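You operate a simulated robot arm through the tools that you are given. There is no shell and no other tool. Be economical: measure what you need, move in short steps, check, and stop when the job is done.

You are at the controls of a simulated two-armed robot. One attempt, no reset.

## Task
On the left half of the narrow table, fold the blue towel in half and then in half again.

It is judged by the outcome, as a careful person would: the job done as asked, and still so three seconds after it is handed in. It fails if anything else is knocked over, pushed out of place, dropped, spilled or broken. Flat cloth is picked up by pressing the open fingertips on it (5 to 10 N) and closing them slowly along it; thin cloth reads only 2 to 8 mm in the jaws.

## Robot
Two 7-joint arms with two-finger parallel grippers on one trunk, on a base that drives. Base frame: it is fixed to the floor where the robot stands at the start and does not move with it; the origin is under the middle of the robot, x ahead of it, y to its left, z up; the surface under the hand at the start is at about z = 800. Units: mm, degrees, N and s.
The left shoulder is at the start at [71, 156, 1005], the right one opposite. Places, roughly: left half of the narrow table [600, 300, 800]. Payload 3.91 kg a hand.
The tool frame of a hand sits at the grasp point between the pads (the TCP): z along the fingers, y along the line on which they close. The tips reach 30 mm beyond it. Largest opening 110 mm; finger width 20, thickness 10; the body of the gripper, 48 by 112 mm, starts 55 mm behind the TCP.
Orientation is that of the tool frame in the base frame, as a unit quaternion [x, y, z, w]. With the fingers straight down and closing along the base's y, the tool's x points along the base's -x, its y along +y and its z along -z.

## Interface
- The arms move only by the tool apply_moves. It takes "left_targets", "right_targets" or both (then of equal length, played together; a hand with none holds still); each is a list that holds one entry, the list of rows, each a list of 7 numbers: the closure, from 0 (fully open) to 1 (shut), then the shift along the tool's x, y, z in mm, then the turn, a rotation vector about the tool's x, y, z in degrees. In form: [[[fingers, tx, ty, tz, wx, wy, wz], ...]]. A call has 1 to 10 rows; each row is the pose to reach, as a shift and turn from the pose commanded when the call began, along the tool's axes at that moment. A row lasts 0.2 s, in which the tool goes at most 50 mm and 8.6 degrees; a call with a longer step from one row to the next is refused whole, and so is a gripper value outside its range. Where a pose cannot be reached the arm comes as near as it can. A force on the tool above 40 N (or 10 N above the force at the start of the call, whichever is more), or a blocked arm, ends the call early, and 0.2 s more pass. Each finger travels about 108 mm/s and halts on what it meets, pressing with about 38 N; the grip force reading is that of the motor and also rises with nothing between the fingers. The clock runs only during rows and for 0.2 s after the last one: add rows that repeat a pose to give the fingers time. The reply holds the time, the measured pose of the TCP, the force on the tool along the base axes, the opening and the grip force, in the units named above and with some noise, with the torque about the TCP (base axes, N m) and any sound that the robot's microphone picked up.
- Cameras (640 x 400 px; columns grow to the right, rows downward): "scene" is now at [132.6, 27.9, 1229.5]; the picture's right is [0.31, -0.95, 0.00], its down [-0.57, -0.18, -0.80] and it looks along [0.76, 0.25, -0.60] (base axes); focal length 276 px, centre (320, 200). "left" rides on the left gripper at [72, -17, -103] in its tool frame; the picture's right is [0.23, 0.97, 0.00], its down [-0.76, 0.18, -0.62] and it looks along [-0.61, 0.14, 0.78] (tool axes); focal length 222 px, centre (320, 200). "right" rides on the right gripper at [72, 17, -103] in its tool frame; the picture's right is [-0.23, 0.97, 0.00], its down [-0.76, -0.18, -0.62] and it looks along [-0.61, -0.14, 0.78] (tool axes); focal length 222 px, centre (320, 200). There is no depth. A picture from a camera that has moved, and an enlarged one, comes with that camera's place and axes in the base frame and with its lens.
- get_image(camera): a new picture of that camera. The clock stands still meanwhile.
- lift_body(by): slides the trunk up (or, below 0, down) by that many mm; the arms and the scene camera ride with it, the base frame stays. It gives what a move gives, with no picture.
- drive_base(legs): drives the robot by 1 to 6 legs, each [ahead, left, turn to the left] in mm, mm and degrees, along the robot's own axes; the way and the turn of a leg run together, so that a leg with both is an arc; at most 1500 mm and 180 degrees a leg. The arms and the cameras ride along, it lands a little off, and it stops where it bumps. It gives what a move gives.
- pan_tilt(pan, tilt): turns the head with the scene camera to pan (to the left, within 86 degrees either way) and tilt (down, from -29 to 69), counted from straight ahead of the robot. It gives what a move gives.
- inspect(camera, box): a new picture of the part [left, top, right, bottom] of that camera's present view, enlarged. The clock stands still meanwhile.
- sign_off(): hands the job in; it is judged then, once.

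Work in short steps. Places have to be worked out from the pictures, the camera data and where the tool is seen: move nearer, look again, correct. Check each grasp and each placing, and mend what went wrong. You have 120 turns and 92 pictures in all, those below and enlarged ones among them. Open the grippers and draw the arms clear of the work before you hand the job in, unless the task says otherwise; then end with one line.

The tools are called as a command line: name --argument value ..., lists and objects as JSON in quotes. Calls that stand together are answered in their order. apply_moves: Moves the arms, as the interface text tells. Its arguments: {"type":"object","properties":{"left_targets":{"type":"array"},"right_targets":{"type":"array"}},"required":[]} The other tools are called the same way: lift_body (by) slides the trunk up or down; drive_base (legs) drives the base; pan_tilt (pan, tilt) turns the head that bears the scene camera; get_image (camera) takes a picture; inspect (camera, box) takes an enlarged picture of a part of a camera's view; sign_off () hands the job in.

At the start:

```text
time: 0.0
left_eef_pos: [599.7, 652.2, 1049.2]
left_tcp_rot: [-0.001, 1.0, 0.001, -0.001]
left_wrist_force: [-0.2, 0.1, -0.5]
left_wrist_torque: [-0.02, -0.02, -0.01]
left_opening: 109.8
left_grasp_force: 0.0
right_eef_pos: [737.8, -36.9, 1001.4]
right_tcp_rot: [0.0, 1.0, 0.0, 0.0]
right_wrist_force: [0.5, 0.4, -0.3]
right_wrist_torque: [-0.01, -0.03, 0.03]
right_opening: 110.0
right_grasp_force: 0.0
trunk travel left (down, up): [-450.0, 490.0]
robot x, y, heading: [2.0, -1.3, 0.4]
head pan, tilt: [17.8, 36.7]
```

scene: 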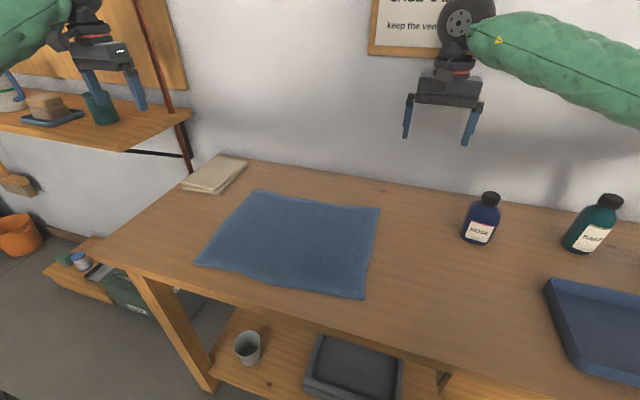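
right: 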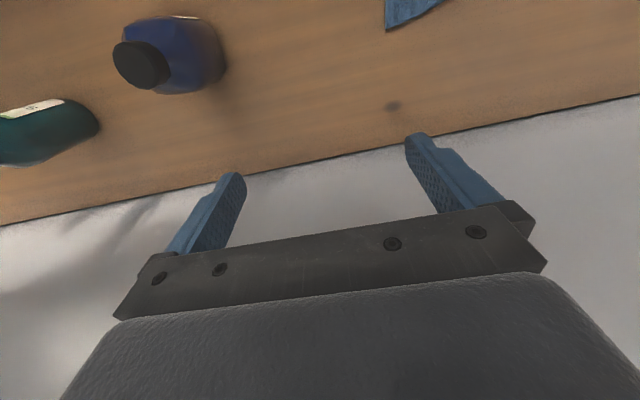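
left: 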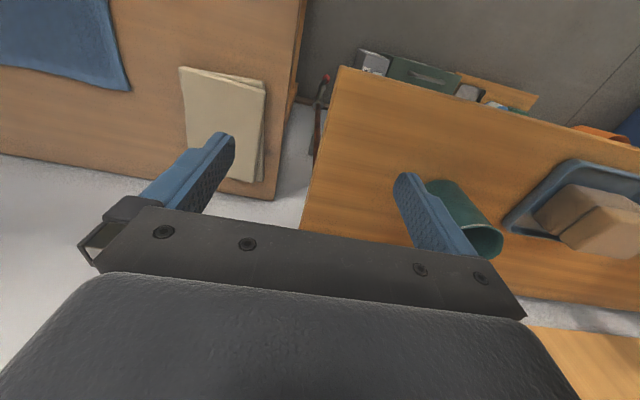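

The towel looks to span roughly x 400–695, y 47–379, with its long side along y. I'll bring the left hand in from over the side shelf before driving.

apply_moves --left_targets '[[[0, 0, -45, 0, 0, 0, 0], [0, 0, -90, 0, 0, 0, 0], [0, 0, -135, 0, 0, 0, 0], [0, 0, -180, 0, 0, 0, 0], [0, 0, -225, 0, 0, 0, 0], [0, 0, -270, 0, 0, 0, 0]]]'

drive_base --legs '[[-130, 0, 0], [0, 120, 0]]'

pan_tilt --pan 5 --tilt 42

get_image --camera "scene"

```text
time: 1.4
left_eef_pos: [600.4, 381.1, 1050.6]
left_tcp_rot: [0.0, 1.0, 0.0, 0.0]
left_wrist_force: [0.4, 0.1, 0.6]
left_wrist_torque: [0.02, 0.06, -0.02]
left_opening: 110.0
left_grasp_force: 0.2
right_eef_pos: [738.7, -36.2, 1000.3]
right_tcp_rot: [0.0, 1.0, 0.0, 0.0]
right_wrist_force: [-0.7, -1.1, 0.6]
right_wrist_torque: [0.01, 0.03, 0.0]
right_opening: 110.1
right_grasp_force: 0.1
trunk travel left (down, up): [-450.0, 490.0]
robot x, y, heading: [-2.1, -0.2, 0.4]
head pan, tilt: [17.8, 36.7]
```

```text
time: 3.5
left_eef_pos: [465.2, 505.5, 1048.2]
left_tcp_rot: [-0.001, 1.0, -0.001, 0.0]
left_wrist_force: [-0.8, 0.6, 0.1]
left_wrist_torque: [-0.06, 0.04, 0.01]
left_opening: 110.0
left_grasp_force: 0.0
right_eef_pos: [605.3, 88.1, 1002.3]
right_tcp_rot: [-0.001, 1.0, 0.0, 0.0]
right_wrist_force: [0.9, 0.6, 0.1]
right_wrist_torque: [-0.01, 0.02, -0.01]
right_opening: 110.1
right_grasp_force: 0.2
trunk travel left (down, up): [-450.0, 490.0]
robot x, y, heading: [-131.1, 118.5, -0.1]
head pan, tilt: [17.8, 36.7]
```

```text
time: 4.3
left_eef_pos: [464.5, 503.2, 1049.1]
left_tcp_rot: [-0.001, 1.0, 0.0, 0.0]
left_wrist_force: [-0.6, -0.9, 0.2]
left_wrist_torque: [0.01, 0.01, -0.01]
left_opening: 110.0
left_grasp_force: 0.0
right_eef_pos: [605.1, 84.9, 1000.8]
right_tcp_rot: [-0.001, 1.0, 0.0, 0.0]
right_wrist_force: [0.2, 0.1, -0.1]
right_wrist_torque: [-0.02, 0.01, 0.01]
right_opening: 109.9
right_grasp_force: 0.0
trunk travel left (down, up): [-450.0, 490.0]
robot x, y, heading: [-133.6, 121.5, 0.3]
head pan, tilt: [5.0, 42.0]
```

```text
88 pictures are left
camera scene: at [-0.1, 129.7, 1221.7], right [0.09, -1.0, 0.0], down [-0.67, -0.06, -0.74], along [0.74, 0.07, -0.67], focal length 276 px, centre (320, 200)
```

scene: 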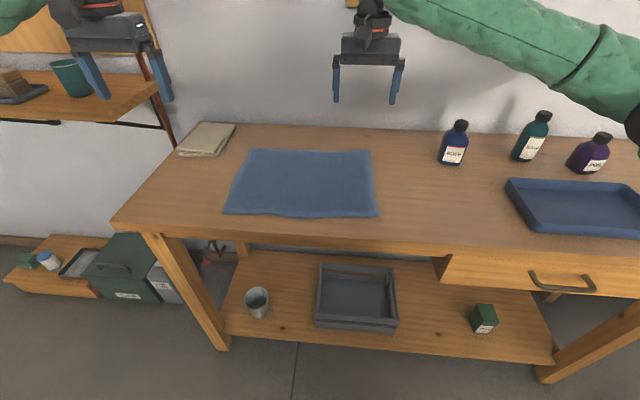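

Towel corners estimated: near-left (403,374), near-right (428,45), far-left (661,391), far-right (693,53). I move both hands above the near corners with partially closed fingers.

apply_moves --left_targets '[[[0.2, 9, -31, 30, 0, 0, 0], [0.4, 18, -62, 60, 0, 0, 0], [0.6, 28, -93, 90, 0, 0, 0], [0.6, 37, -124, 120, 0, 0, 0], [0.6, 46, -155, 149, 0, 0, 0], [0.6, 46, -155, 149, 0, 0, 0]]]' --right_targets '[[[0.2, 33, -3, 20, 0, 0, 0], [0.4, 66, -6, 40, 0, 0, 0], [0.6, 99, -9, 60, 0, 0, 0], [0.6, 132, -11, 80, 0, 0, 0], [0.6, 165, -13, 100, 0, 0, 0], [0.6, 165, -13, 100, 0, 0, 0]]]'

get_image --camera "left"

get_image --camera "right"

get_image --camera "scene"

```text
time: 5.7
left_eef_pos: [416.8, 347.4, 901.1]
left_tcp_rot: [-0.001, 1.0, 0.0, 0.0]
left_wrist_force: [-0.6, 0.0, 0.6]
left_wrist_torque: [0.01, 0.01, -0.02]
left_opening: 43.9
left_grasp_force: 0.1
right_eef_pos: [439.7, 72.2, 900.4]
right_tcp_rot: [-0.001, 1.0, 0.0, -0.001]
right_wrist_force: [0.5, 0.0, -0.4]
right_wrist_torque: [0.03, -0.02, 0.03]
right_opening: 44.0
right_grasp_force: 0.1
trunk travel left (down, up): [-450.0, 490.0]
robot x, y, heading: [-136.0, 123.9, 0.4]
head pan, tilt: [5.0, 42.0]
```

```text
87 pictures are left
camera left: at [345.1, 330.9, 1004.5], right [-0.23, 0.97, 0.0], down [0.76, 0.18, 0.62], along [0.61, 0.14, -0.78], focal length 222 px, centre (320, 200)
```

left: 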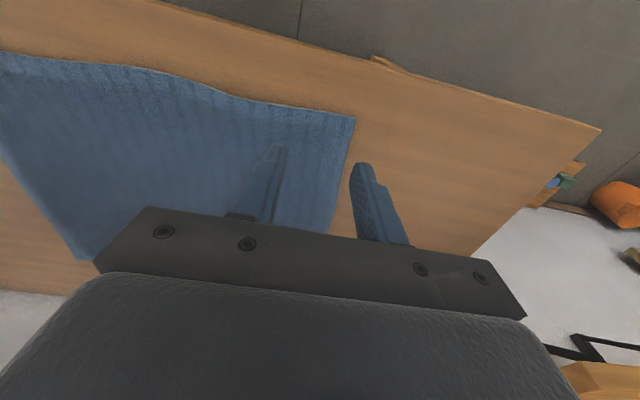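

```text
86 pictures are left
camera right: at [367.1, 88.8, 1005.5], right [0.23, 0.97, 0.0], down [0.76, -0.18, 0.62], along [0.61, -0.14, -0.78], focal length 222 px, centre (320, 200)
```

right: 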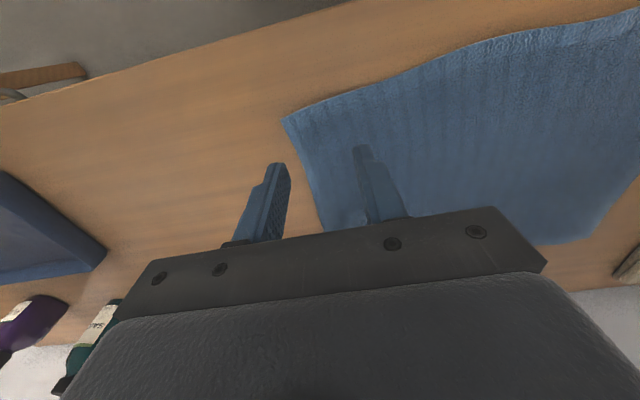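

```text
85 pictures are left
camera scene: at [-0.4, 130.0, 1221.8], right [0.09, -1.0, 0.0], down [-0.67, -0.06, -0.74], along [0.74, 0.07, -0.67], focal length 276 px, centre (320, 200)
```

scene: 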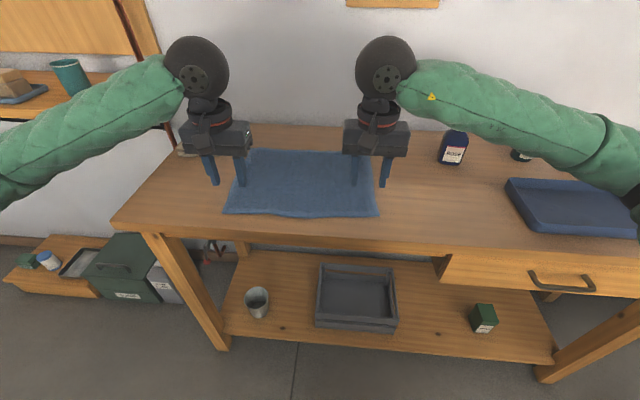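

The corner estimates hold up in the wrist views. I shift slightly inward and descend to just above the cloth.

apply_moves --left_targets '[[[0.65, -2, -5, 30, 0, 0, 0], [0.65, -3, -9, 55, 0, 0, 0], [0.65, -3, -9, 66, 0, 0, 0], [0.65, -3, -9, 66, 0, 0, 0]]]' --right_targets '[[[0.65, 2, 4, 30, 0, 0, 0], [0.65, 3, 8, 55, 0, 0, 0], [0.65, 3, 8, 65, 0, 0, 0], [0.65, 3, 8, 65, 0, 0, 0]]]'

apply_moves --left_targets '[[[0.65, 0, 0, 3, 0, 0, 0], [0.65, 0, 0, 3, 0, 0, 0]]]' --right_targets '[[[0.65, 0, 0, 3, 0, 0, 0], [0.65, 0, 0, 3, 0, 0, 0]]]'

```text
time: 6.7
left_eef_pos: [420.9, 338.5, 833.9]
left_tcp_rot: [-0.001, 1.0, -0.001, 0.0]
left_wrist_force: [0.4, -0.5, 2.1]
left_wrist_torque: [0.05, 0.0, 0.0]
left_opening: 38.4
left_grasp_force: 0.0
right_eef_pos: [435.0, 79.7, 838.2]
right_tcp_rot: [0.0, 1.0, -0.002, 0.001]
right_wrist_force: [0.6, 0.0, -0.8]
right_wrist_torque: [-0.02, 0.0, 0.0]
right_opening: 38.4
right_grasp_force: 0.1
trunk travel left (down, up): [-450.0, 490.0]
robot x, y, heading: [-131.3, 120.6, -0.1]
head pan, tilt: [5.0, 42.0]
```

```text
time: 7.3
left_eef_pos: [419.2, 340.1, 833.8]
left_tcp_rot: [-0.001, 1.0, -0.001, 0.002]
left_wrist_force: [2.6, -1.9, 12.4]
left_wrist_torque: [0.05, -0.08, -0.02]
left_opening: 38.3
left_grasp_force: 0.1
right_eef_pos: [435.0, 79.7, 835.2]
right_tcp_rot: [-0.001, 1.0, -0.002, 0.001]
right_wrist_force: [-0.4, -0.2, 0.5]
right_wrist_torque: [-0.01, 0.0, 0.01]
right_opening: 38.8
right_grasp_force: 0.1
trunk travel left (down, up): [-450.0, 490.0]
robot x, y, heading: [-129.9, 117.5, 0.0]
head pan, tilt: [5.0, 42.0]
```

Left is pressing at 12 N, right is just touching; I ease the left by 1 mm and lower the right by 3 mm.

apply_moves --left_targets '[[[0.65, 0, 0, -1, 0, 0, 0], [0.65, 0, 0, -1, 0, 0, 0]]]' --right_targets '[[[0.65, 0, 0, 3, 0, 0, 0], [0.65, 0, 0, 3, 0, 0, 0]]]'

```text
time: 7.9
left_eef_pos: [420.6, 338.8, 833.0]
left_tcp_rot: [-0.001, 1.0, 0.0, 0.0]
left_wrist_force: [0.8, 0.0, 6.6]
left_wrist_torque: [0.06, -0.01, -0.01]
left_opening: 38.4
left_grasp_force: 0.0
right_eef_pos: [435.3, 79.7, 832.1]
right_tcp_rot: [-0.002, 1.0, 0.001, 0.002]
right_wrist_force: [-1.3, 5.1, 39.2]
right_wrist_torque: [0.05, 0.02, -0.06]
right_opening: 38.2
right_grasp_force: 0.0
trunk travel left (down, up): [-450.0, 490.0]
robot x, y, heading: [-131.2, 120.5, 0.3]
head pan, tilt: [5.0, 42.0]
```

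Right overshot to 39 N; easing it up 2 mm.

apply_moves --right_targets '[[[0.65, 0, 0, -2, 0, 0, 0], [0.65, 0, 0, -2, 0, 0, 0]]]'

```text
time: 8.5
left_eef_pos: [420.6, 338.4, 833.2]
left_tcp_rot: [-0.001, 1.0, 0.001, 0.0]
left_wrist_force: [-3.0, 0.4, 10.0]
left_wrist_torque: [0.04, 0.12, 0.02]
left_opening: 38.2
left_grasp_force: 0.1
right_eef_pos: [435.1, 79.6, 832.8]
right_tcp_rot: [0.0, 1.0, -0.001, 0.0]
right_wrist_force: [-1.6, 4.8, 16.3]
right_wrist_torque: [0.13, 0.03, -0.04]
right_opening: 38.3
right_grasp_force: 0.2
trunk travel left (down, up): [-450.0, 490.0]
robot x, y, heading: [-132.2, 124.5, 0.1]
head pan, tilt: [5.0, 42.0]
```

Right at 16 N, ease 0.7 mm more, then close both slowly along the cloth.

apply_moves --left_targets '[[[0.65, 0, 0, 0, 0, 0, 0], [0.7, 0, 0, 0, 0, 0, 0], [0.75, 0, 0, 0, 0, 0, 0], [0.8, 0, 0, 0, 0, 0, 0], [0.85, 0, 0, 0, 0, 0, 0], [0.9, 0, 0, 0, 0, 0, 0], [0.95, 0, 0, 0, 0, 0, 0], [1, 0, 0, 0, 0, 0, 0], [1, 0, 0, 0, 0, 0, 0]]]' --right_targets '[[[0.65, 0, 0, -0.7, 0, 0, 0], [0.7, 0, 0, -0.7, 0, 0, 0], [0.75, 0, 0, -0.7, 0, 0, 0], [0.8, 0, 0, -0.7, 0, 0, 0], [0.85, 0, 0, -0.7, 0, 0, 0], [0.9, 0, 0, -0.7, 0, 0, 0], [0.95, 0, 0, -0.7, 0, 0, 0], [1, 0, 0, -0.7, 0, 0, 0], [1, 0, 0, -0.7, 0, 0, 0]]]'

get_image --camera "scene"

```text
time: 10.5
left_eef_pos: [421.1, 339.0, 833.0]
left_tcp_rot: [-0.001, 1.0, 0.0, 0.0]
left_wrist_force: [1.1, -14.6, 10.8]
left_wrist_torque: [-0.43, -0.03, 0.02]
left_opening: 3.9
left_grasp_force: 37.6
right_eef_pos: [436.1, 81.0, 834.3]
right_tcp_rot: [-0.001, 1.0, -0.001, 0.0]
right_wrist_force: [-0.8, 12.1, 5.3]
right_wrist_torque: [0.39, 0.05, 0.05]
right_opening: 4.2
right_grasp_force: 38.2
trunk travel left (down, up): [-450.0, 490.0]
robot x, y, heading: [-132.1, 120.0, -0.0]
head pan, tilt: [5.0, 42.0]
```

```text
84 pictures are left
camera scene: at [-1.4, 129.7, 1221.9], right [0.09, -1.0, 0.0], down [-0.67, -0.06, -0.74], along [0.74, 0.07, -0.67], focal length 276 px, centre (320, 200)
```

scene: 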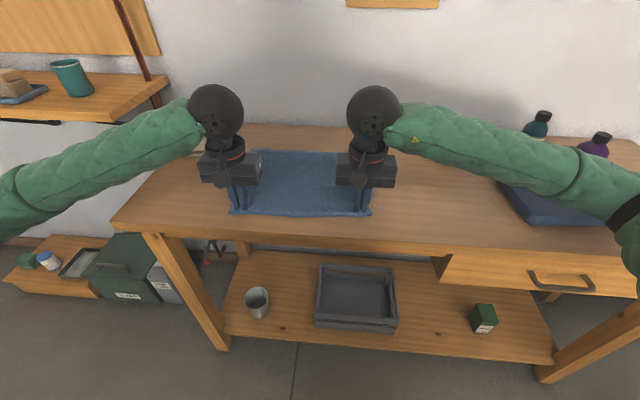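

Both jaws read about 4 mm of cloth. I lift along an arc toward the far edge, easing the tension slightly, and stop halfway to check.

apply_moves --left_targets '[[[1, -1.4, -3, -16, 0, 0, 0], [1, -5.6, -4, -31, 0, 0, 0], [1, -12.5, -4, -45, 0, 0, 0], [1, -22, -3, -59, 0, 2, 0], [1, -34, -2, -71, 0, 4, 0], [1, -47, -1, -81, 0, 6, 0], [1, -63, 0, -89, 0, 8, 0], [1, -79, 1, -95, 0, 10, 0], [1, -97, 1, -99, 0, 12, 0], [1, -115, 2, -100, 0, 14, 0]]]' --right_targets '[[[1, -1.4, 3, -16, 0, 0, 0], [1, -5.6, 4, -31, 0, 0, 0], [1, -13, 5, -45, 0, 0, 0], [1, -23, 6, -59, 0, 2, 0], [1, -35, 7, -71, 0, 4, 0], [1, -49, 8, -81, 0, 6, 0], [1, -65, 9, -89, 0, 8, 0], [1, -82, 10, -95, 0, 10, 0], [1, -100, 10, -99, 0, 12, 0], [1, -119, 11, -100, 0, 14, 0]]]'

get_image --camera "scene"

get_image --camera "left"

```text
time: 12.7
left_eef_pos: [536.9, 343.0, 932.4]
left_tcp_rot: [-0.001, 0.992, 0.0, -0.123]
left_wrist_force: [0.0, -3.7, -0.5]
left_wrist_torque: [-0.12, -0.02, 0.06]
left_opening: 3.4
left_grasp_force: 37.7
right_eef_pos: [557.1, 92.3, 933.4]
right_tcp_rot: [-0.001, 0.992, 0.0, -0.123]
right_wrist_force: [-0.1, 3.7, 0.2]
right_wrist_torque: [0.14, 0.02, -0.03]
right_opening: 3.9
right_grasp_force: 38.2
trunk travel left (down, up): [-450.0, 490.0]
robot x, y, heading: [-136.9, 119.6, 0.2]
head pan, tilt: [5.0, 42.0]
```

```text
83 pictures are left
camera scene: at [0.4, 129.7, 1221.6], right [0.09, -1.0, 0.0], down [-0.67, -0.06, -0.74], along [0.74, 0.07, -0.67], focal length 276 px, centre (320, 200)
```

scene: 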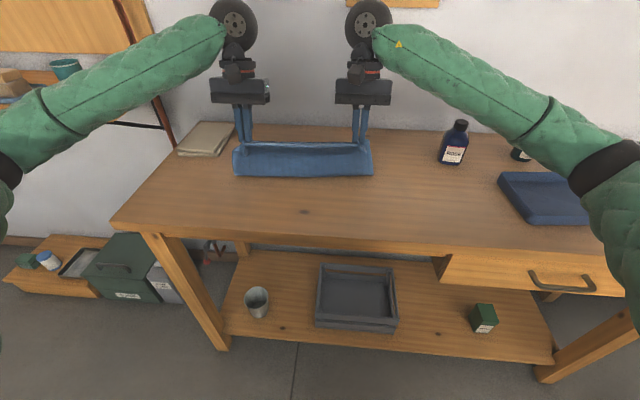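

```text
82 pictures are left
camera left: at [492.8, 325.6, 1051.2], right [-0.22, 0.97, 0.06], down [0.89, 0.18, 0.42], along [0.4, 0.14, -0.91], focal length 222 px, centre (320, 200)
```

left: 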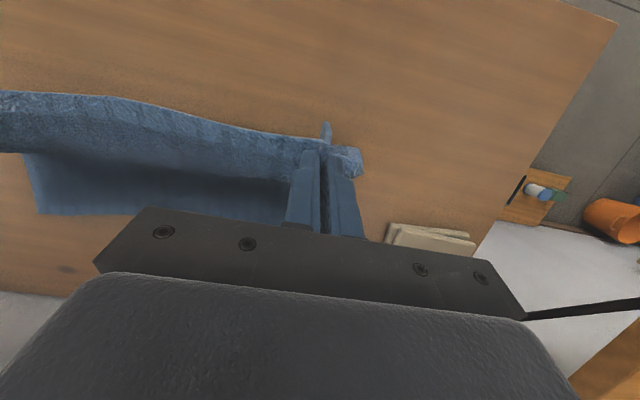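

The first half of the arc worked, with the near edge up and straight. I finish the arc onto the far edge, keeping the tilt small because the wall is near.

apply_moves --left_targets '[[[1, -19.8, 1, -3.4, 0, 0, 0], [1, -39.3, 2, -3.6, 0, 1, 0], [1, -58.9, 3, -1.3, 0, 1, 0], [1, -77.4, 4, 4.4, 0, 2, 0], [1, -94.1, 5, 13.6, 0, 3, 0], [1, -108.7, 5, 24.4, 0, 4, 0], [1, -120.8, 6, 37.9, 0, 4, 0], [1, -129, 6, 50.3, 0, 4, 0], [1, -133.3, 6, 59.5, 0, 4, 0]]]' --right_targets '[[[1, -20.5, 1, -3.4, 0, 0, 0], [1, -40.5, 2, -3.6, 0, 0, 0], [1, -60.5, 2, -1.3, 0, 0, 0], [1, -79.5, 3, 4.4, 0, 0, 0], [1, -97, 4, 13.6, 0, 0, 0], [1, -112, 4, 24.4, 0, 0, 0], [1, -124, 5, 37.9, 0, 0, 0], [1, -132.5, 5, 50.3, 0, 0, 0], [1, -137, 5, 59.5, 0, 0, 0]]]'

get_image --camera "scene"

get_image --camera "left"

get_image --camera "right"

```text
time: 14.7
left_eef_pos: [653.8, 347.5, 841.7]
left_tcp_rot: [0.0, 0.988, -0.001, -0.157]
left_wrist_force: [-0.1, -4.8, 1.5]
left_wrist_torque: [-0.14, -0.01, 0.12]
left_opening: 3.5
left_grasp_force: 38.3
right_eef_pos: [673.4, 96.9, 842.8]
right_tcp_rot: [0.0, 0.993, 0.0, -0.121]
right_wrist_force: [-1.5, 4.9, 1.5]
right_wrist_torque: [0.17, 0.03, -0.01]
right_opening: 3.9
right_grasp_force: 37.3
trunk travel left (down, up): [-450.0, 490.0]
robot x, y, heading: [-136.6, 121.0, 0.0]
head pan, tilt: [5.0, 42.0]
```

```text
81 pictures are left
camera scene: at [-0.4, 129.5, 1221.9], right [0.09, -1.0, 0.0], down [-0.67, -0.06, -0.74], along [0.74, 0.07, -0.67], focal length 276 px, centre (320, 200)
```

scene: 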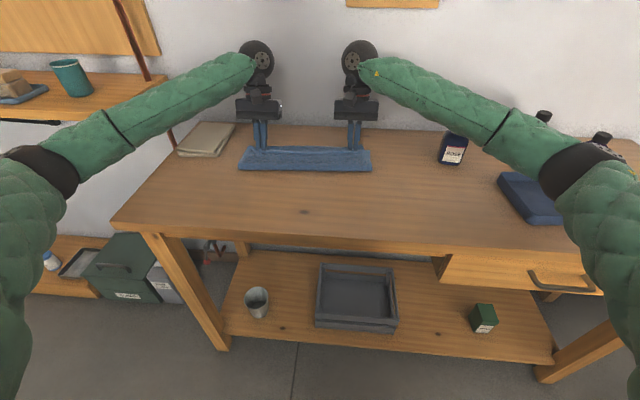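

```text
80 pictures are left
camera left: at [615.5, 331.2, 963.6], right [-0.22, 0.97, 0.07], down [0.92, 0.18, 0.36], along [0.34, 0.14, -0.93], focal length 222 px, centre (320, 200)
```

left: 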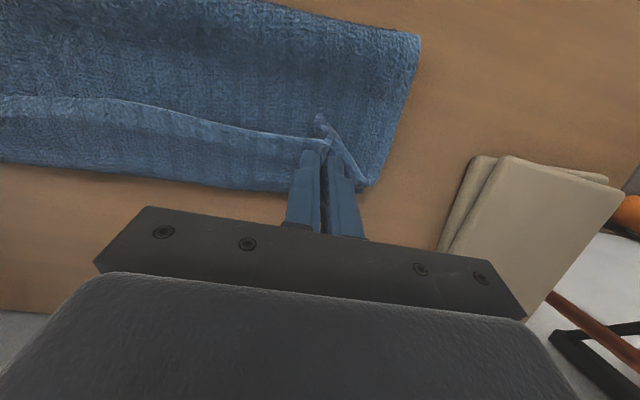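

```text
79 pictures are left
camera right: at [628.4, 114.1, 961.4], right [0.22, 0.97, -0.05], down [0.89, -0.18, 0.42], along [0.4, -0.14, -0.91], focal length 222 px, centre (320, 200)
```

right: 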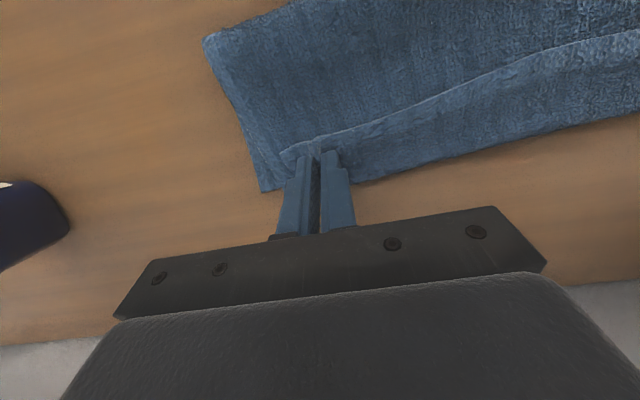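

The fold reached the far edge, but the hem in the jaws is turned up. I release gently and back out to see whether it flops flat.

apply_moves --left_targets '[[[0.9, 0, 0, 0, 0, 0, 0], [0.8, 0, 0, 0, 0, 0, 0], [0.7, 0, 0, 0, 0, 0, 0], [0.7, 0, 0, 0, 0, 0, 0], [0.7, 0, 0, -30, 0, 0, 0], [0.7, 0, 0, -60, 0, 0, 0]]]' --right_targets '[[[0.9, 0, 0, 0, 0, 0, 0], [0.8, 0, 0, 0, 0, 0, 0], [0.7, 0, 0, 0, 0, 0, 0], [0.7, 0, 0, 0, 0, 0, 0], [0.7, 0, 0, -30, 0, 0, 0], [0.7, 0, 0, -60, 0, 0, 0]]]'

get_image --camera "left"

get_image --camera "right"

inspect --camera "scene" --box '[200, 100, 420, 237]'

```text
time: 16.1
left_eef_pos: [670.2, 347.2, 900.0]
left_tcp_rot: [-0.001, 0.988, 0.0, -0.157]
left_wrist_force: [-0.6, -0.2, 0.5]
left_wrist_torque: [0.0, -0.02, -0.02]
left_opening: 33.1
left_grasp_force: 0.1
right_eef_pos: [689.8, 98.1, 900.8]
right_tcp_rot: [-0.002, 0.993, 0.0, -0.122]
right_wrist_force: [-0.3, 0.3, -0.5]
right_wrist_torque: [0.02, 0.02, 0.02]
right_opening: 33.2
right_grasp_force: 0.1
trunk travel left (down, up): [-450.0, 490.0]
robot x, y, heading: [-133.1, 123.6, 0.1]
head pan, tilt: [5.0, 42.0]
```

```text
78 pictures are left
camera left: at [633.5, 330.5, 1021.7], right [-0.22, 0.97, 0.07], down [0.92, 0.18, 0.36], along [0.33, 0.14, -0.93], focal length 222 px, centre (320, 200)
```

left: 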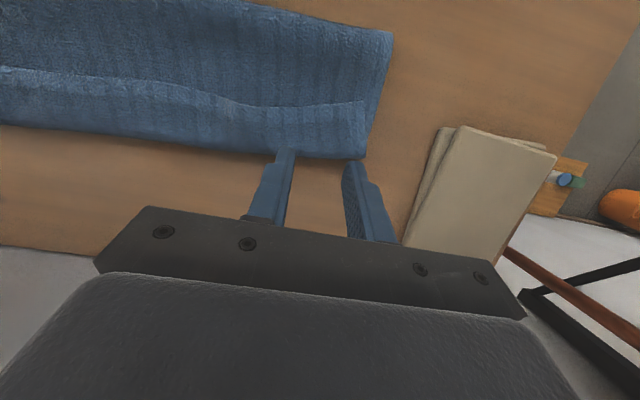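

```text
77 pictures are left
camera right: at [643.6, 114.5, 1019.5], right [0.22, 0.97, -0.05], down [0.89, -0.18, 0.42], along [0.4, -0.14, -0.91], focal length 222 px, centre (320, 200)
```

right: 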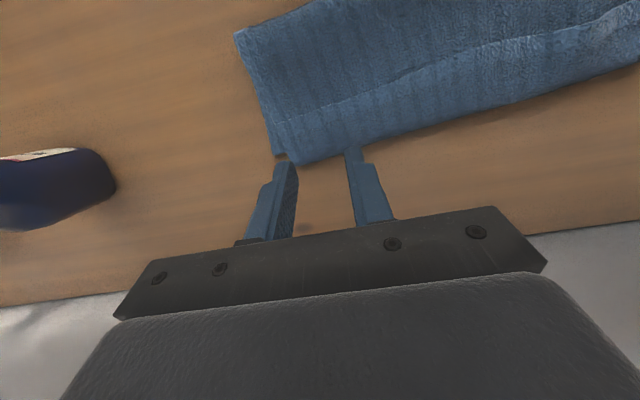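

```text
2.91 times, centred on (310, 168) of scene
camera zoom: at [-0.6, 129.4, 1221.6], right [0.09, -1.0, 0.0], down [-0.67, -0.06, -0.74], along [0.74, 0.07, -0.67], focal length 804 px, centre (349, 292)
```

zoom: 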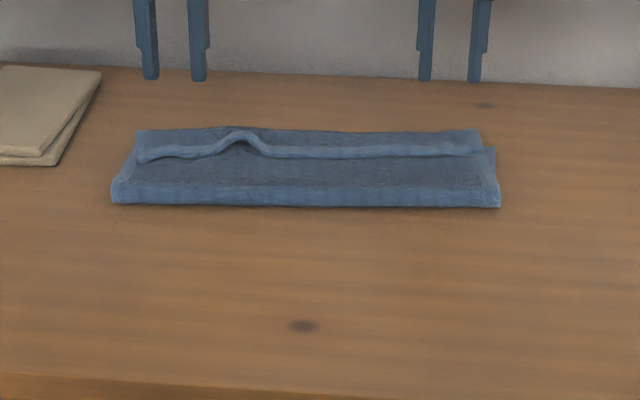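

The hem is doubled back and the crease sits about 25 mm too far. I'll re-grasp the hem at its very edge with the fingers tilted forward, lift it, and lay it down again with more hand rotation.

apply_moves --left_targets '[[[0.65, 6, 0, 6, 0, -7.5, 0], [0.65, 12, -1, 12, 0, -15, 0], [0.65, 19, -1, 18, 0, -22.5, 0], [0.65, 26, -1, 25, 0, -30, 0], [0.65, 33, -2, 32, 0, -38, 0], [0.65, 39, -2, 39, 0, -46, 0], [0.65, 45, -2, 46, 0, -53, 0], [0.65, 45, -2, 46, 0, -53, 0]]]' --right_targets '[[[0.65, 5, -1, 6, 0, -7, 0], [0.65, 10, -2, 12, 0, -14, 0], [0.65, 15, -3, 18, 0, -21, 0], [0.65, 20, -4, 24, 0, -28, 0], [0.65, 25, -5, 30, 0, -35, 0], [0.65, 30, -6, 35, 0, -42, 0], [0.65, 35, -6, 41, 0, -49, 0], [0.65, 35, -6, 41, 0, -49, 0]]]'

get_image --camera "left"

get_image --camera "right"

inspect --camera "scene" --box '[200, 100, 420, 237]'

```text
time: 17.9
left_eef_pos: [614.2, 347.2, 867.8]
left_tcp_rot: [0.0, 0.954, 0.0, 0.301]
left_wrist_force: [0.1, -0.3, 0.3]
left_wrist_torque: [0.0, -0.01, 0.03]
left_opening: 38.7
left_grasp_force: 0.1
right_eef_pos: [645.9, 91.5, 870.3]
right_tcp_rot: [-0.001, 0.954, 0.001, 0.3]
right_wrist_force: [0.1, 0.4, 0.8]
right_wrist_torque: [0.02, -0.01, -0.02]
right_opening: 38.5
right_grasp_force: 0.0
trunk travel left (down, up): [-450.0, 490.0]
robot x, y, heading: [-131.4, 119.6, -0.0]
head pan, tilt: [5.0, 42.0]
```

```text
75 pictures are left
camera left: at [495.7, 329.5, 912.6], right [-0.19, 0.97, -0.13], down [0.27, 0.18, 0.95], along [0.95, 0.14, -0.29], focal length 222 px, centre (320, 200)
```

left: 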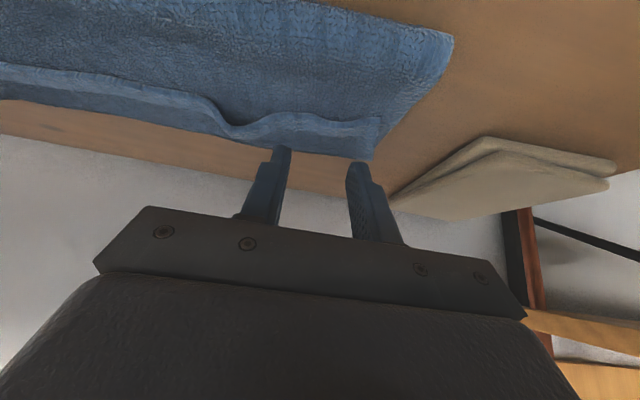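

```text
74 pictures are left
camera right: at [527.0, 107.9, 913.9], right [0.18, 0.97, 0.13], down [0.27, -0.18, 0.95], along [0.95, -0.14, -0.29], focal length 222 px, centre (320, 200)
```

right: 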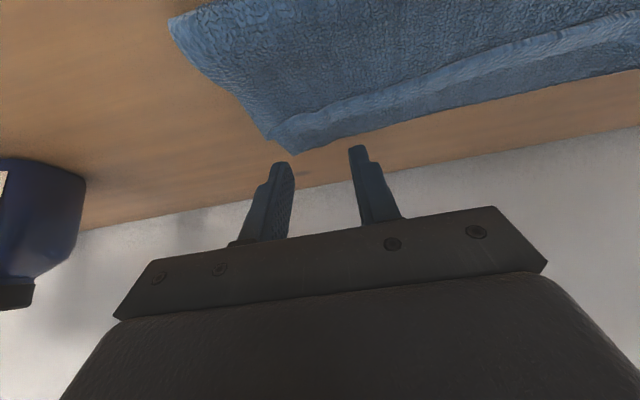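

```text
2.91 times, centred on (310, 168) of scene
camera zoom: at [0.2, 129.5, 1221.6], right [0.09, -1.0, 0.0], down [-0.67, -0.06, -0.74], along [0.74, 0.07, -0.67], focal length 804 px, centre (349, 292)
```

zoom: 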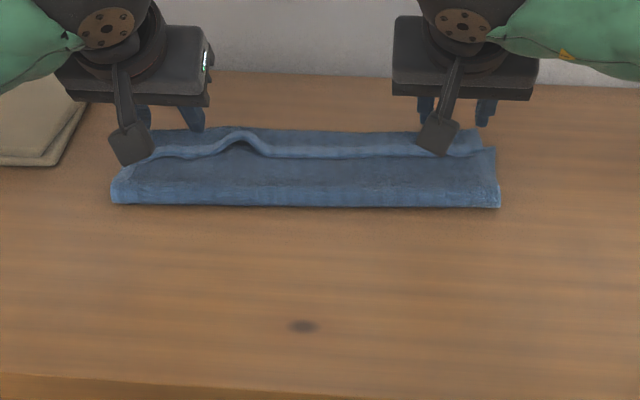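

Wrist views put the hem around x 629 (left) and x 654 (right). I lower the tilted tips just inside it.

apply_moves --left_targets '[[[0.65, 3, 0, 14, 0, 0, 0], [0.65, 5.9, 0, 27.6, 0, 0, 0], [0.65, 5.9, 0, 27.6, 0, 0, 0]]]' --right_targets '[[[0.65, 5, 0, 14, 0, 0, 0], [0.65, 10.4, 0, 27, 0, 0, 0], [0.65, 10.4, 0, 27, 0, 0, 0]]]'

get_image --camera "left"

get_image --camera "right"

```text
time: 18.7
left_eef_pos: [626.7, 345.4, 842.3]
left_tcp_rot: [-0.001, 0.954, 0.001, 0.301]
left_wrist_force: [-0.5, 0.0, 1.3]
left_wrist_torque: [-0.01, 0.02, -0.02]
left_opening: 38.6
left_grasp_force: 0.0
right_eef_pos: [653.0, 90.8, 841.5]
right_tcp_rot: [-0.001, 0.954, 0.001, 0.3]
right_wrist_force: [-0.5, 0.1, 0.9]
right_wrist_torque: [0.03, 0.01, 0.01]
right_opening: 38.5
right_grasp_force: 0.0
trunk travel left (down, up): [-450.0, 490.0]
robot x, y, heading: [-134.3, 120.1, 0.0]
head pan, tilt: [5.0, 42.0]
```

```text
72 pictures are left
camera left: at [507.0, 328.7, 887.2], right [-0.19, 0.97, -0.13], down [0.27, 0.18, 0.95], along [0.95, 0.14, -0.29], focal length 222 px, centre (320, 200)
```

left: 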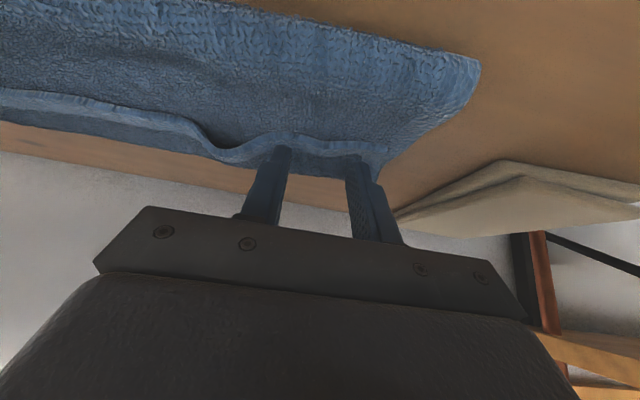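

```text
71 pictures are left
camera right: at [533.5, 108.6, 885.5], right [0.18, 0.97, 0.13], down [0.27, -0.18, 0.95], along [0.95, -0.14, -0.29], focal length 222 px, centre (320, 200)
```

right: 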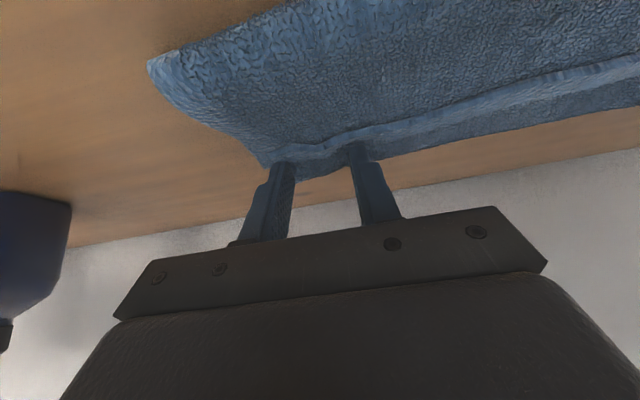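

Tips are just inside the hem on both sides. Pressing down in small steps.

apply_moves --left_targets '[[[0.65, 1.1, 0, 1.6, 0, 0, 0], [0.65, 2.3, 0, 3.3, 0, 0, 0], [0.65, 2.3, 0, 3.3, 0, 0, 0]]]' --right_targets '[[[0.65, 1.1, 0, 1.6, 0, 0, 0], [0.65, 2.3, 0, 3.3, 0, 0, 0], [0.65, 2.3, 0, 3.3, 0, 0, 0]]]'

```text
time: 19.5
left_eef_pos: [625.9, 346.3, 840.0]
left_tcp_rot: [-0.001, 0.954, 0.0, 0.301]
left_wrist_force: [-0.5, -0.5, 2.9]
left_wrist_torque: [0.01, -0.02, -0.01]
left_opening: 38.4
left_grasp_force: 0.0
right_eef_pos: [651.8, 92.3, 838.5]
right_tcp_rot: [-0.002, 0.954, 0.001, 0.301]
right_wrist_force: [-1.4, 0.7, 6.4]
right_wrist_torque: [0.05, -0.02, 0.02]
right_opening: 38.5
right_grasp_force: 0.0
trunk travel left (down, up): [-450.0, 490.0]
robot x, y, heading: [-132.0, 123.8, -0.2]
head pan, tilt: [5.0, 42.0]
```

Right at 6 N, left at 3 N; left goes down 1.2 mm more, then both close slowly.

apply_moves --left_targets '[[[0.65, 0.7, 0, 1, 0, 0, 0], [0.7, 0.7, 0, 1, 0, 0, 0], [0.75, 0.7, 0, 1, 0, 0, 0], [0.8, 0.7, 0, 1, 0, 0, 0], [0.85, 0.7, 0, 1, 0, 0, 0], [0.9, 0.7, 0, 1, 0, 0, 0], [0.95, 0.7, 0, 1, 0, 0, 0], [1, 0.7, 0, 1, 0, 0, 0], [1, 0.7, 0, 1, 0, 0, 0]]]' --right_targets '[[[0.65, 0, 0, 0, 0, 0, 0], [0.7, 0, 0, 0, 0, 0, 0], [0.75, 0, 0, 0, 0, 0, 0], [0.8, 0, 0, 0, 0, 0, 0], [0.85, 0, 0, 0, 0, 0, 0], [0.9, 0, 0, 0, 0, 0, 0], [0.95, 0, 0, 0, 0, 0, 0], [1, 0, 0, 0, 0, 0, 0], [1, 0, 0, 0, 0, 0, 0]]]'

get_image --camera "left"

get_image --camera "right"

```text
time: 21.5
left_eef_pos: [625.0, 344.7, 838.3]
left_tcp_rot: [-0.002, 0.954, 0.001, 0.301]
left_wrist_force: [0.5, -14.7, 9.5]
left_wrist_torque: [-0.43, -0.14, -0.14]
left_opening: 8.5
left_grasp_force: 38.3
right_eef_pos: [651.2, 92.1, 838.4]
right_tcp_rot: [-0.002, 0.954, 0.0, 0.3]
right_wrist_force: [-0.6, 13.8, 6.4]
right_wrist_torque: [0.39, -0.02, 0.13]
right_opening: 5.9
right_grasp_force: 38.1
trunk travel left (down, up): [-450.0, 490.0]
robot x, y, heading: [-132.2, 120.7, 0.1]
head pan, tilt: [5.0, 42.0]
```

```text
70 pictures are left
camera left: at [505.9, 327.9, 882.2], right [-0.19, 0.97, -0.13], down [0.27, 0.18, 0.95], along [0.95, 0.14, -0.29], focal length 222 px, centre (320, 200)
```

left: 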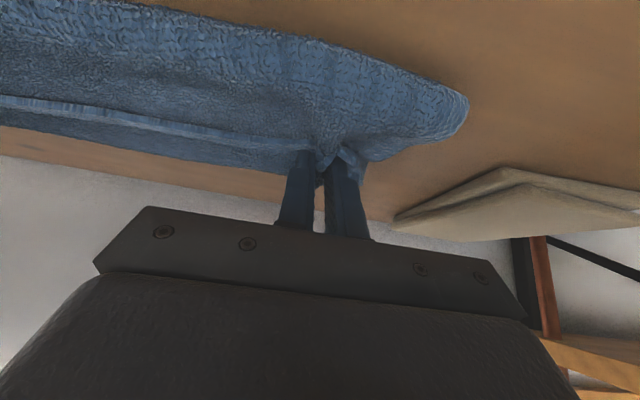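

```text
69 pictures are left
camera right: at [532.7, 108.6, 882.7], right [0.18, 0.97, 0.13], down [0.27, -0.18, 0.95], along [0.95, -0.14, -0.29], focal length 222 px, centre (320, 200)
```

right: 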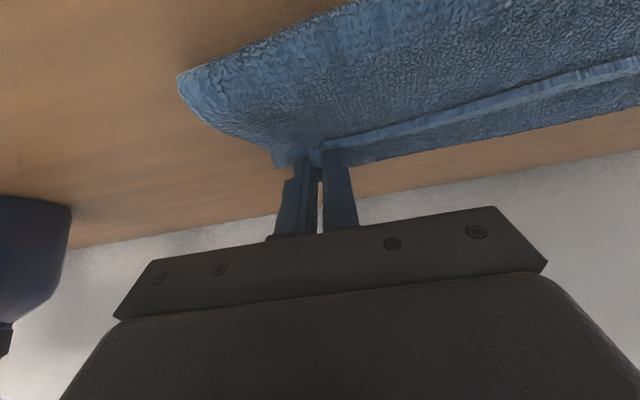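

Left reads 8.5 mm (perhaps more than one layer), right 5.9. I lift a little and look.

apply_moves --left_targets '[[[1, -3, -3, -17, 0, 0, 0], [1, -5, -5, -34, 0, 0, 0], [1, -7, -5, -50, 0, 0, 0], [1, -10, -5, -66, 0, 0, 0], [1, -10, -5, -66, 0, 0, 0]]]' --right_targets '[[[1, -3, 3, -17, 0, 0, 0], [1, -5, 5, -34, 0, 0, 0], [1, -7, 5, -50, 0, 0, 0], [1, -10, 5, -66, 0, 0, 0], [1, -10, 5, -66, 0, 0, 0]]]'

get_image --camera "left"

get_image --camera "right"

inspect --camera "scene" --box '[200, 80, 420, 217]'

```text
time: 22.7
left_eef_pos: [595.7, 341.0, 897.7]
left_tcp_rot: [-0.001, 0.954, 0.0, 0.301]
left_wrist_force: [1.0, -2.4, -0.2]
left_wrist_torque: [-0.05, 0.0, 0.04]
left_opening: 7.8
left_grasp_force: 38.1
right_eef_pos: [622.3, 97.6, 897.0]
right_tcp_rot: [-0.001, 0.954, 0.0, 0.301]
right_wrist_force: [-0.2, 2.4, -0.6]
right_wrist_torque: [0.03, 0.01, 0.01]
right_opening: 5.5
right_grasp_force: 37.9
trunk travel left (down, up): [-450.0, 490.0]
robot x, y, heading: [-133.4, 123.6, 0.4]
head pan, tilt: [5.0, 42.0]
```

```text
68 pictures are left
camera left: at [477.0, 323.6, 941.9], right [-0.19, 0.97, -0.13], down [0.27, 0.18, 0.95], along [0.95, 0.14, -0.29], focal length 222 px, centre (320, 200)
```

left: 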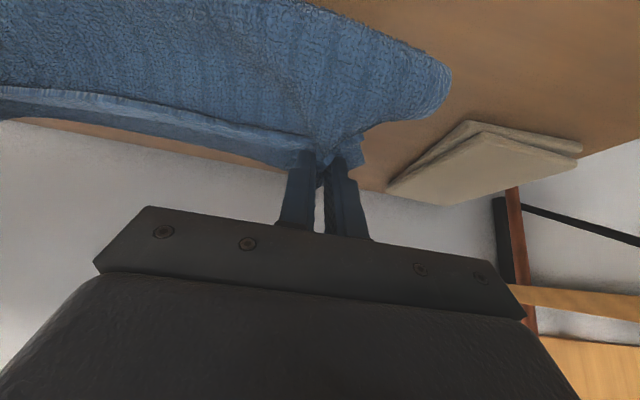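

```text
67 pictures are left
camera right: at [503.7, 113.4, 941.6], right [0.18, 0.97, 0.13], down [0.27, -0.18, 0.95], along [0.95, -0.14, -0.29], focal length 222 px, centre (320, 200)
```

right: 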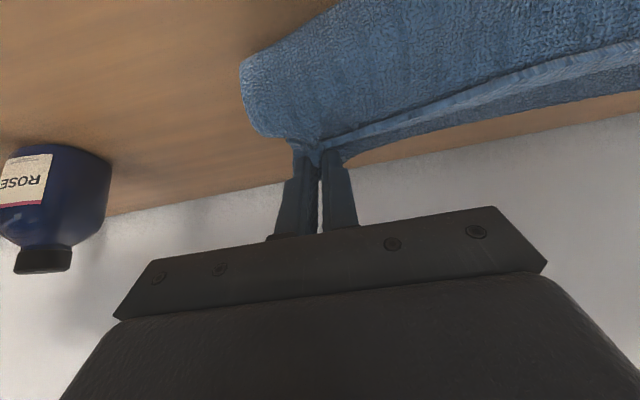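

```text
2.91 times, centred on (310, 148) of scene
camera zoom: at [0.2, 129.6, 1221.6], right [0.09, -1.0, 0.0], down [-0.67, -0.06, -0.74], along [0.74, 0.07, -0.67], focal length 804 px, centre (349, 350)
```

zoom: 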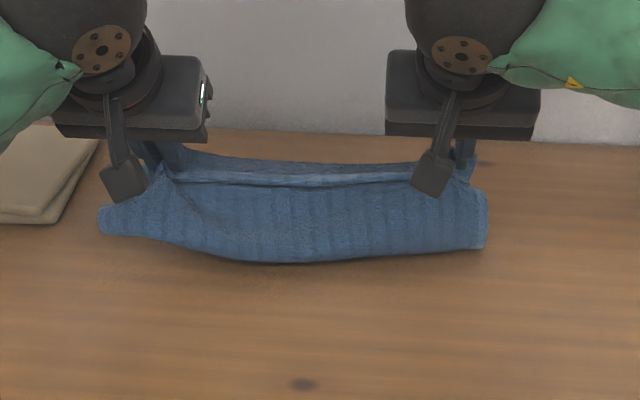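

Both hands seem to have caught the flap together with the sheet below it. I set it back down and release; then I'll flip the hem over by sweeping closed fingertips under it.

apply_moves --left_targets '[[[1, 3, 0, 17, 0, 0, 0], [1, 5, 2, 34, 0, 0, 0], [1, 7, 4, 50, 0, 0, 0], [1, 9, 5, 62, 0, 0, 0], [0.85, 9, 5, 62, 0, 0, 0], [0.7, 9, 5, 62, 0, 0, 0], [0.65, 9, 5, 62, 0, 0, 0], [0.65, 0, 5, 35, 0, 0, 0], [0.65, 0, 5, 0, 0, 0, 0]]]' --right_targets '[[[1, 3, 0, 17, 0, 0, 0], [1, 5, -2, 34, 0, 0, 0], [1, 7, -4, 50, 0, 0, 0], [1, 9, -5, 62, 0, 0, 0], [0.85, 9, -5, 62, 0, 0, 0], [0.7, 9, -5, 62, 0, 0, 0], [0.65, 9, -5, 62, 0, 0, 0], [0.65, 0, -5, 35, 0, 0, 0], [0.65, 0, -5, 0, 0, 0, 0]]]'

get_image --camera "left"

get_image --camera "right"

inspect --camera "scene" --box '[200, 80, 420, 217]'

```text
time: 24.7
left_eef_pos: [588.1, 368.7, 906.0]
left_tcp_rot: [-0.013, 0.952, 0.006, 0.307]
left_wrist_force: [-0.4, 0.6, 0.4]
left_wrist_torque: [0.0, 0.01, -0.01]
left_opening: 38.6
left_grasp_force: 0.0
right_eef_pos: [621.1, 103.8, 902.6]
right_tcp_rot: [-0.007, 0.953, 0.0, 0.304]
right_wrist_force: [0.4, 0.5, 0.4]
right_wrist_torque: [-0.02, 0.03, 0.01]
right_opening: 38.6
right_grasp_force: 0.0
trunk travel left (down, up): [-450.0, 490.0]
robot x, y, heading: [-134.8, 121.5, 1.0]
head pan, tilt: [5.0, 42.0]
```

```text
65 pictures are left
camera left: at [469.9, 348.1, 947.9], right [-0.21, 0.97, -0.13], down [0.25, 0.18, 0.95], along [0.95, 0.17, -0.28], focal length 222 px, centre (320, 200)
```

left: 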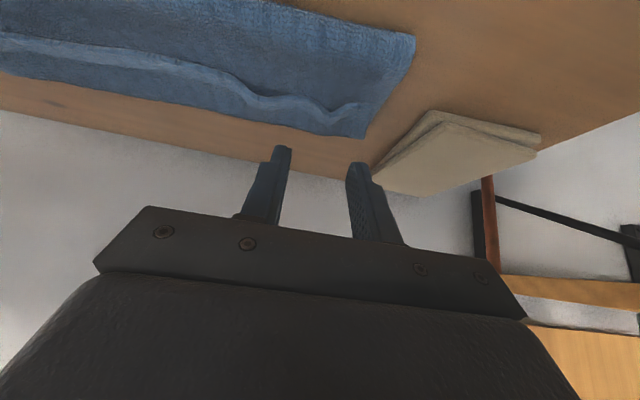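

```text
64 pictures are left
camera right: at [501.8, 119.9, 946.3], right [0.17, 0.98, 0.13], down [0.26, -0.17, 0.95], along [0.95, -0.13, -0.29], focal length 222 px, centre (320, 200)
```

right: 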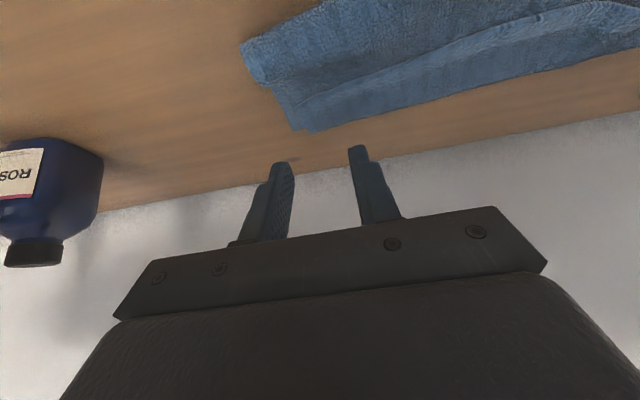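

```text
2.91 times, centred on (310, 148) of scene
camera zoom: at [-5.7, 136.8, 1222.1], right [0.1, -0.99, 0.0], down [-0.66, -0.07, -0.75], along [0.74, 0.07, -0.67], focal length 804 px, centre (349, 350)
```

zoom: 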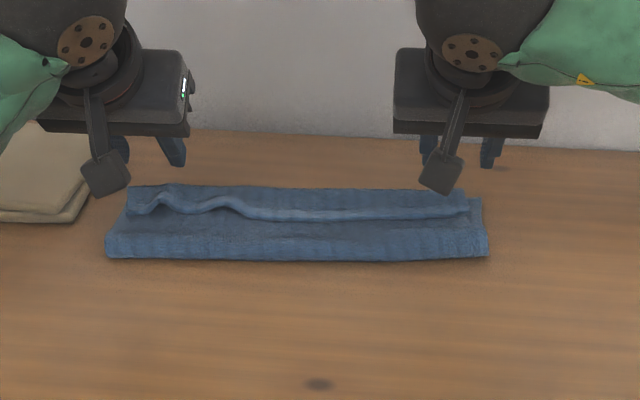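

The hem has raised humps at the left end. I take close-ups of the hem to pick a spot where only the flap can be pinched.

inspect --camera "left" --box '[160, 20, 420, 180]'

inspect --camera "scene" --box '[230, 130, 310, 180]'

inspect --camera "scene" --box '[300, 130, 380, 180]'

```text
2.46 times, centred on (290, 100) of left
camera zoom: at [469.9, 348.1, 947.9], right [-0.21, 0.97, -0.13], down [0.25, 0.18, 0.95], along [0.95, 0.17, -0.28], focal length 547 px, centre (394, 446)
```

zoom: 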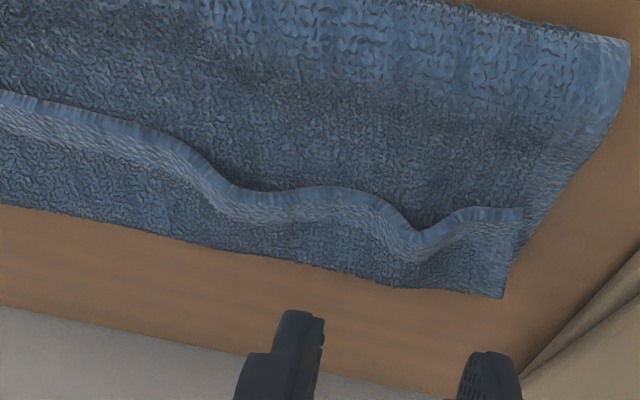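

```text
8.00 times, centred on (270, 155) of scene
camera zoom: at [-5.7, 136.8, 1222.1], right [0.1, -0.99, 0.0], down [-0.66, -0.07, -0.75], along [0.74, 0.07, -0.67], focal length 2210 px, centre (720, 560)
```

zoom: 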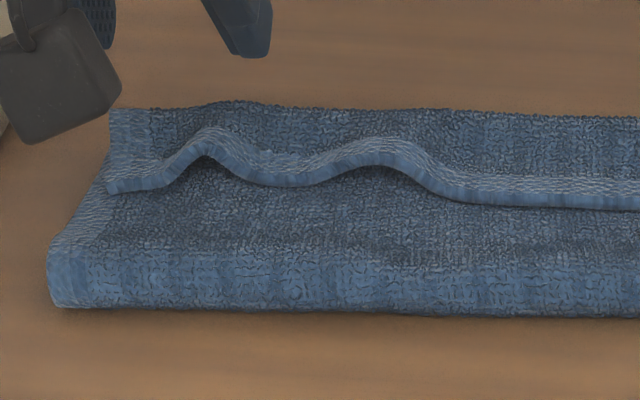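

```text
8.00 times, centred on (340, 155) of scene
camera zoom: at [-5.7, 136.8, 1222.1], right [0.1, -0.99, 0.0], down [-0.66, -0.07, -0.75], along [0.74, 0.07, -0.67], focal length 2210 px, centre (160, 560)
```

zoom: 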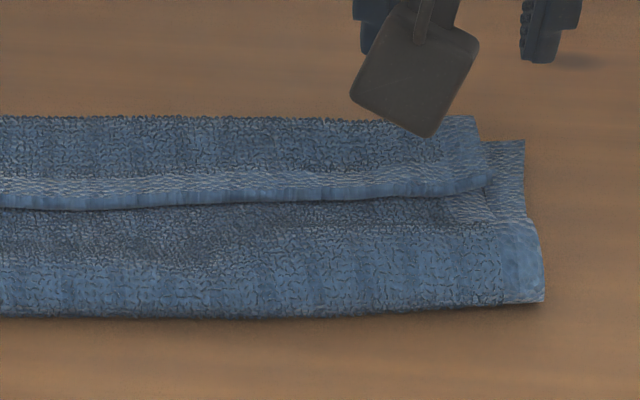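

Two clear arches of flap stand up near the left end, at about (625,382) and (628,317). I'll straddle the first with the left fingers, without pressing on the lower layers.

apply_moves --left_targets '[[[0.55, 1, 5, 20, 0, 0, 0], [0.55, 3, 9, 40, 0, 0, 0], [0.55, 4, 13, 55, 0, 0, 0], [0.55, 4, 13, 55, 0, 0, 0]]]'

inspect --camera "left" --box '[160, 60, 480, 260]'

inspect --camera "scene" --box '[220, 125, 316, 185]'

```text
time: 25.9
left_eef_pos: [588.0, 376.4, 879.0]
left_tcp_rot: [-0.018, 0.948, 0.01, 0.318]
left_wrist_force: [0.7, -0.3, -0.3]
left_wrist_torque: [0.01, 0.02, -0.01]
left_opening: 49.6
left_grasp_force: 0.1
right_eef_pos: [597.1, 107.5, 906.0]
right_tcp_rot: [-0.018, 0.952, 0.013, 0.306]
right_wrist_force: [0.3, -0.2, 0.2]
right_wrist_torque: [-0.01, -0.03, 0.01]
right_opening: 38.2
right_grasp_force: 0.1
trunk travel left (down, up): [-450.0, 490.0]
robot x, y, heading: [-152.3, 113.1, 2.5]
head pan, tilt: [5.0, 42.0]
stopped in row 4 (left hand): the arm was blocked; the commanded pose is now the measured one
```

```text
2.00 times, centred on (320, 160) of left
camera zoom: at [468.6, 354.1, 917.6], right [-0.22, 0.97, -0.13], down [0.22, 0.18, 0.96], along [0.95, 0.18, -0.25], focal length 444 px, centre (320, 280)
```

zoom: 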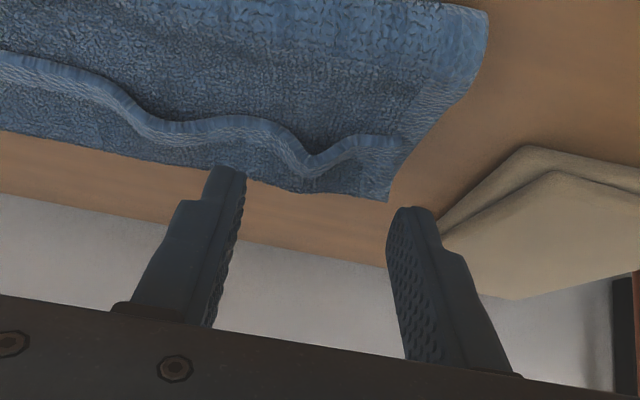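

```text
6.67 times, centred on (268, 155) of scene
camera zoom: at [-30.8, 117.3, 1222.6], right [0.13, -0.99, -0.01], down [-0.66, -0.08, -0.75], along [0.74, 0.1, -0.66], focal length 1841 px, centre (667, 500)
```

zoom: 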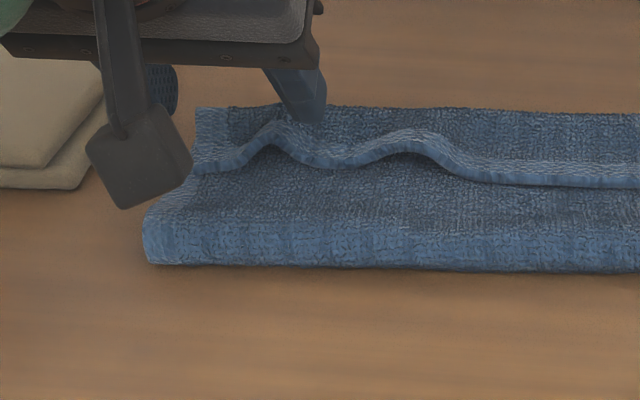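

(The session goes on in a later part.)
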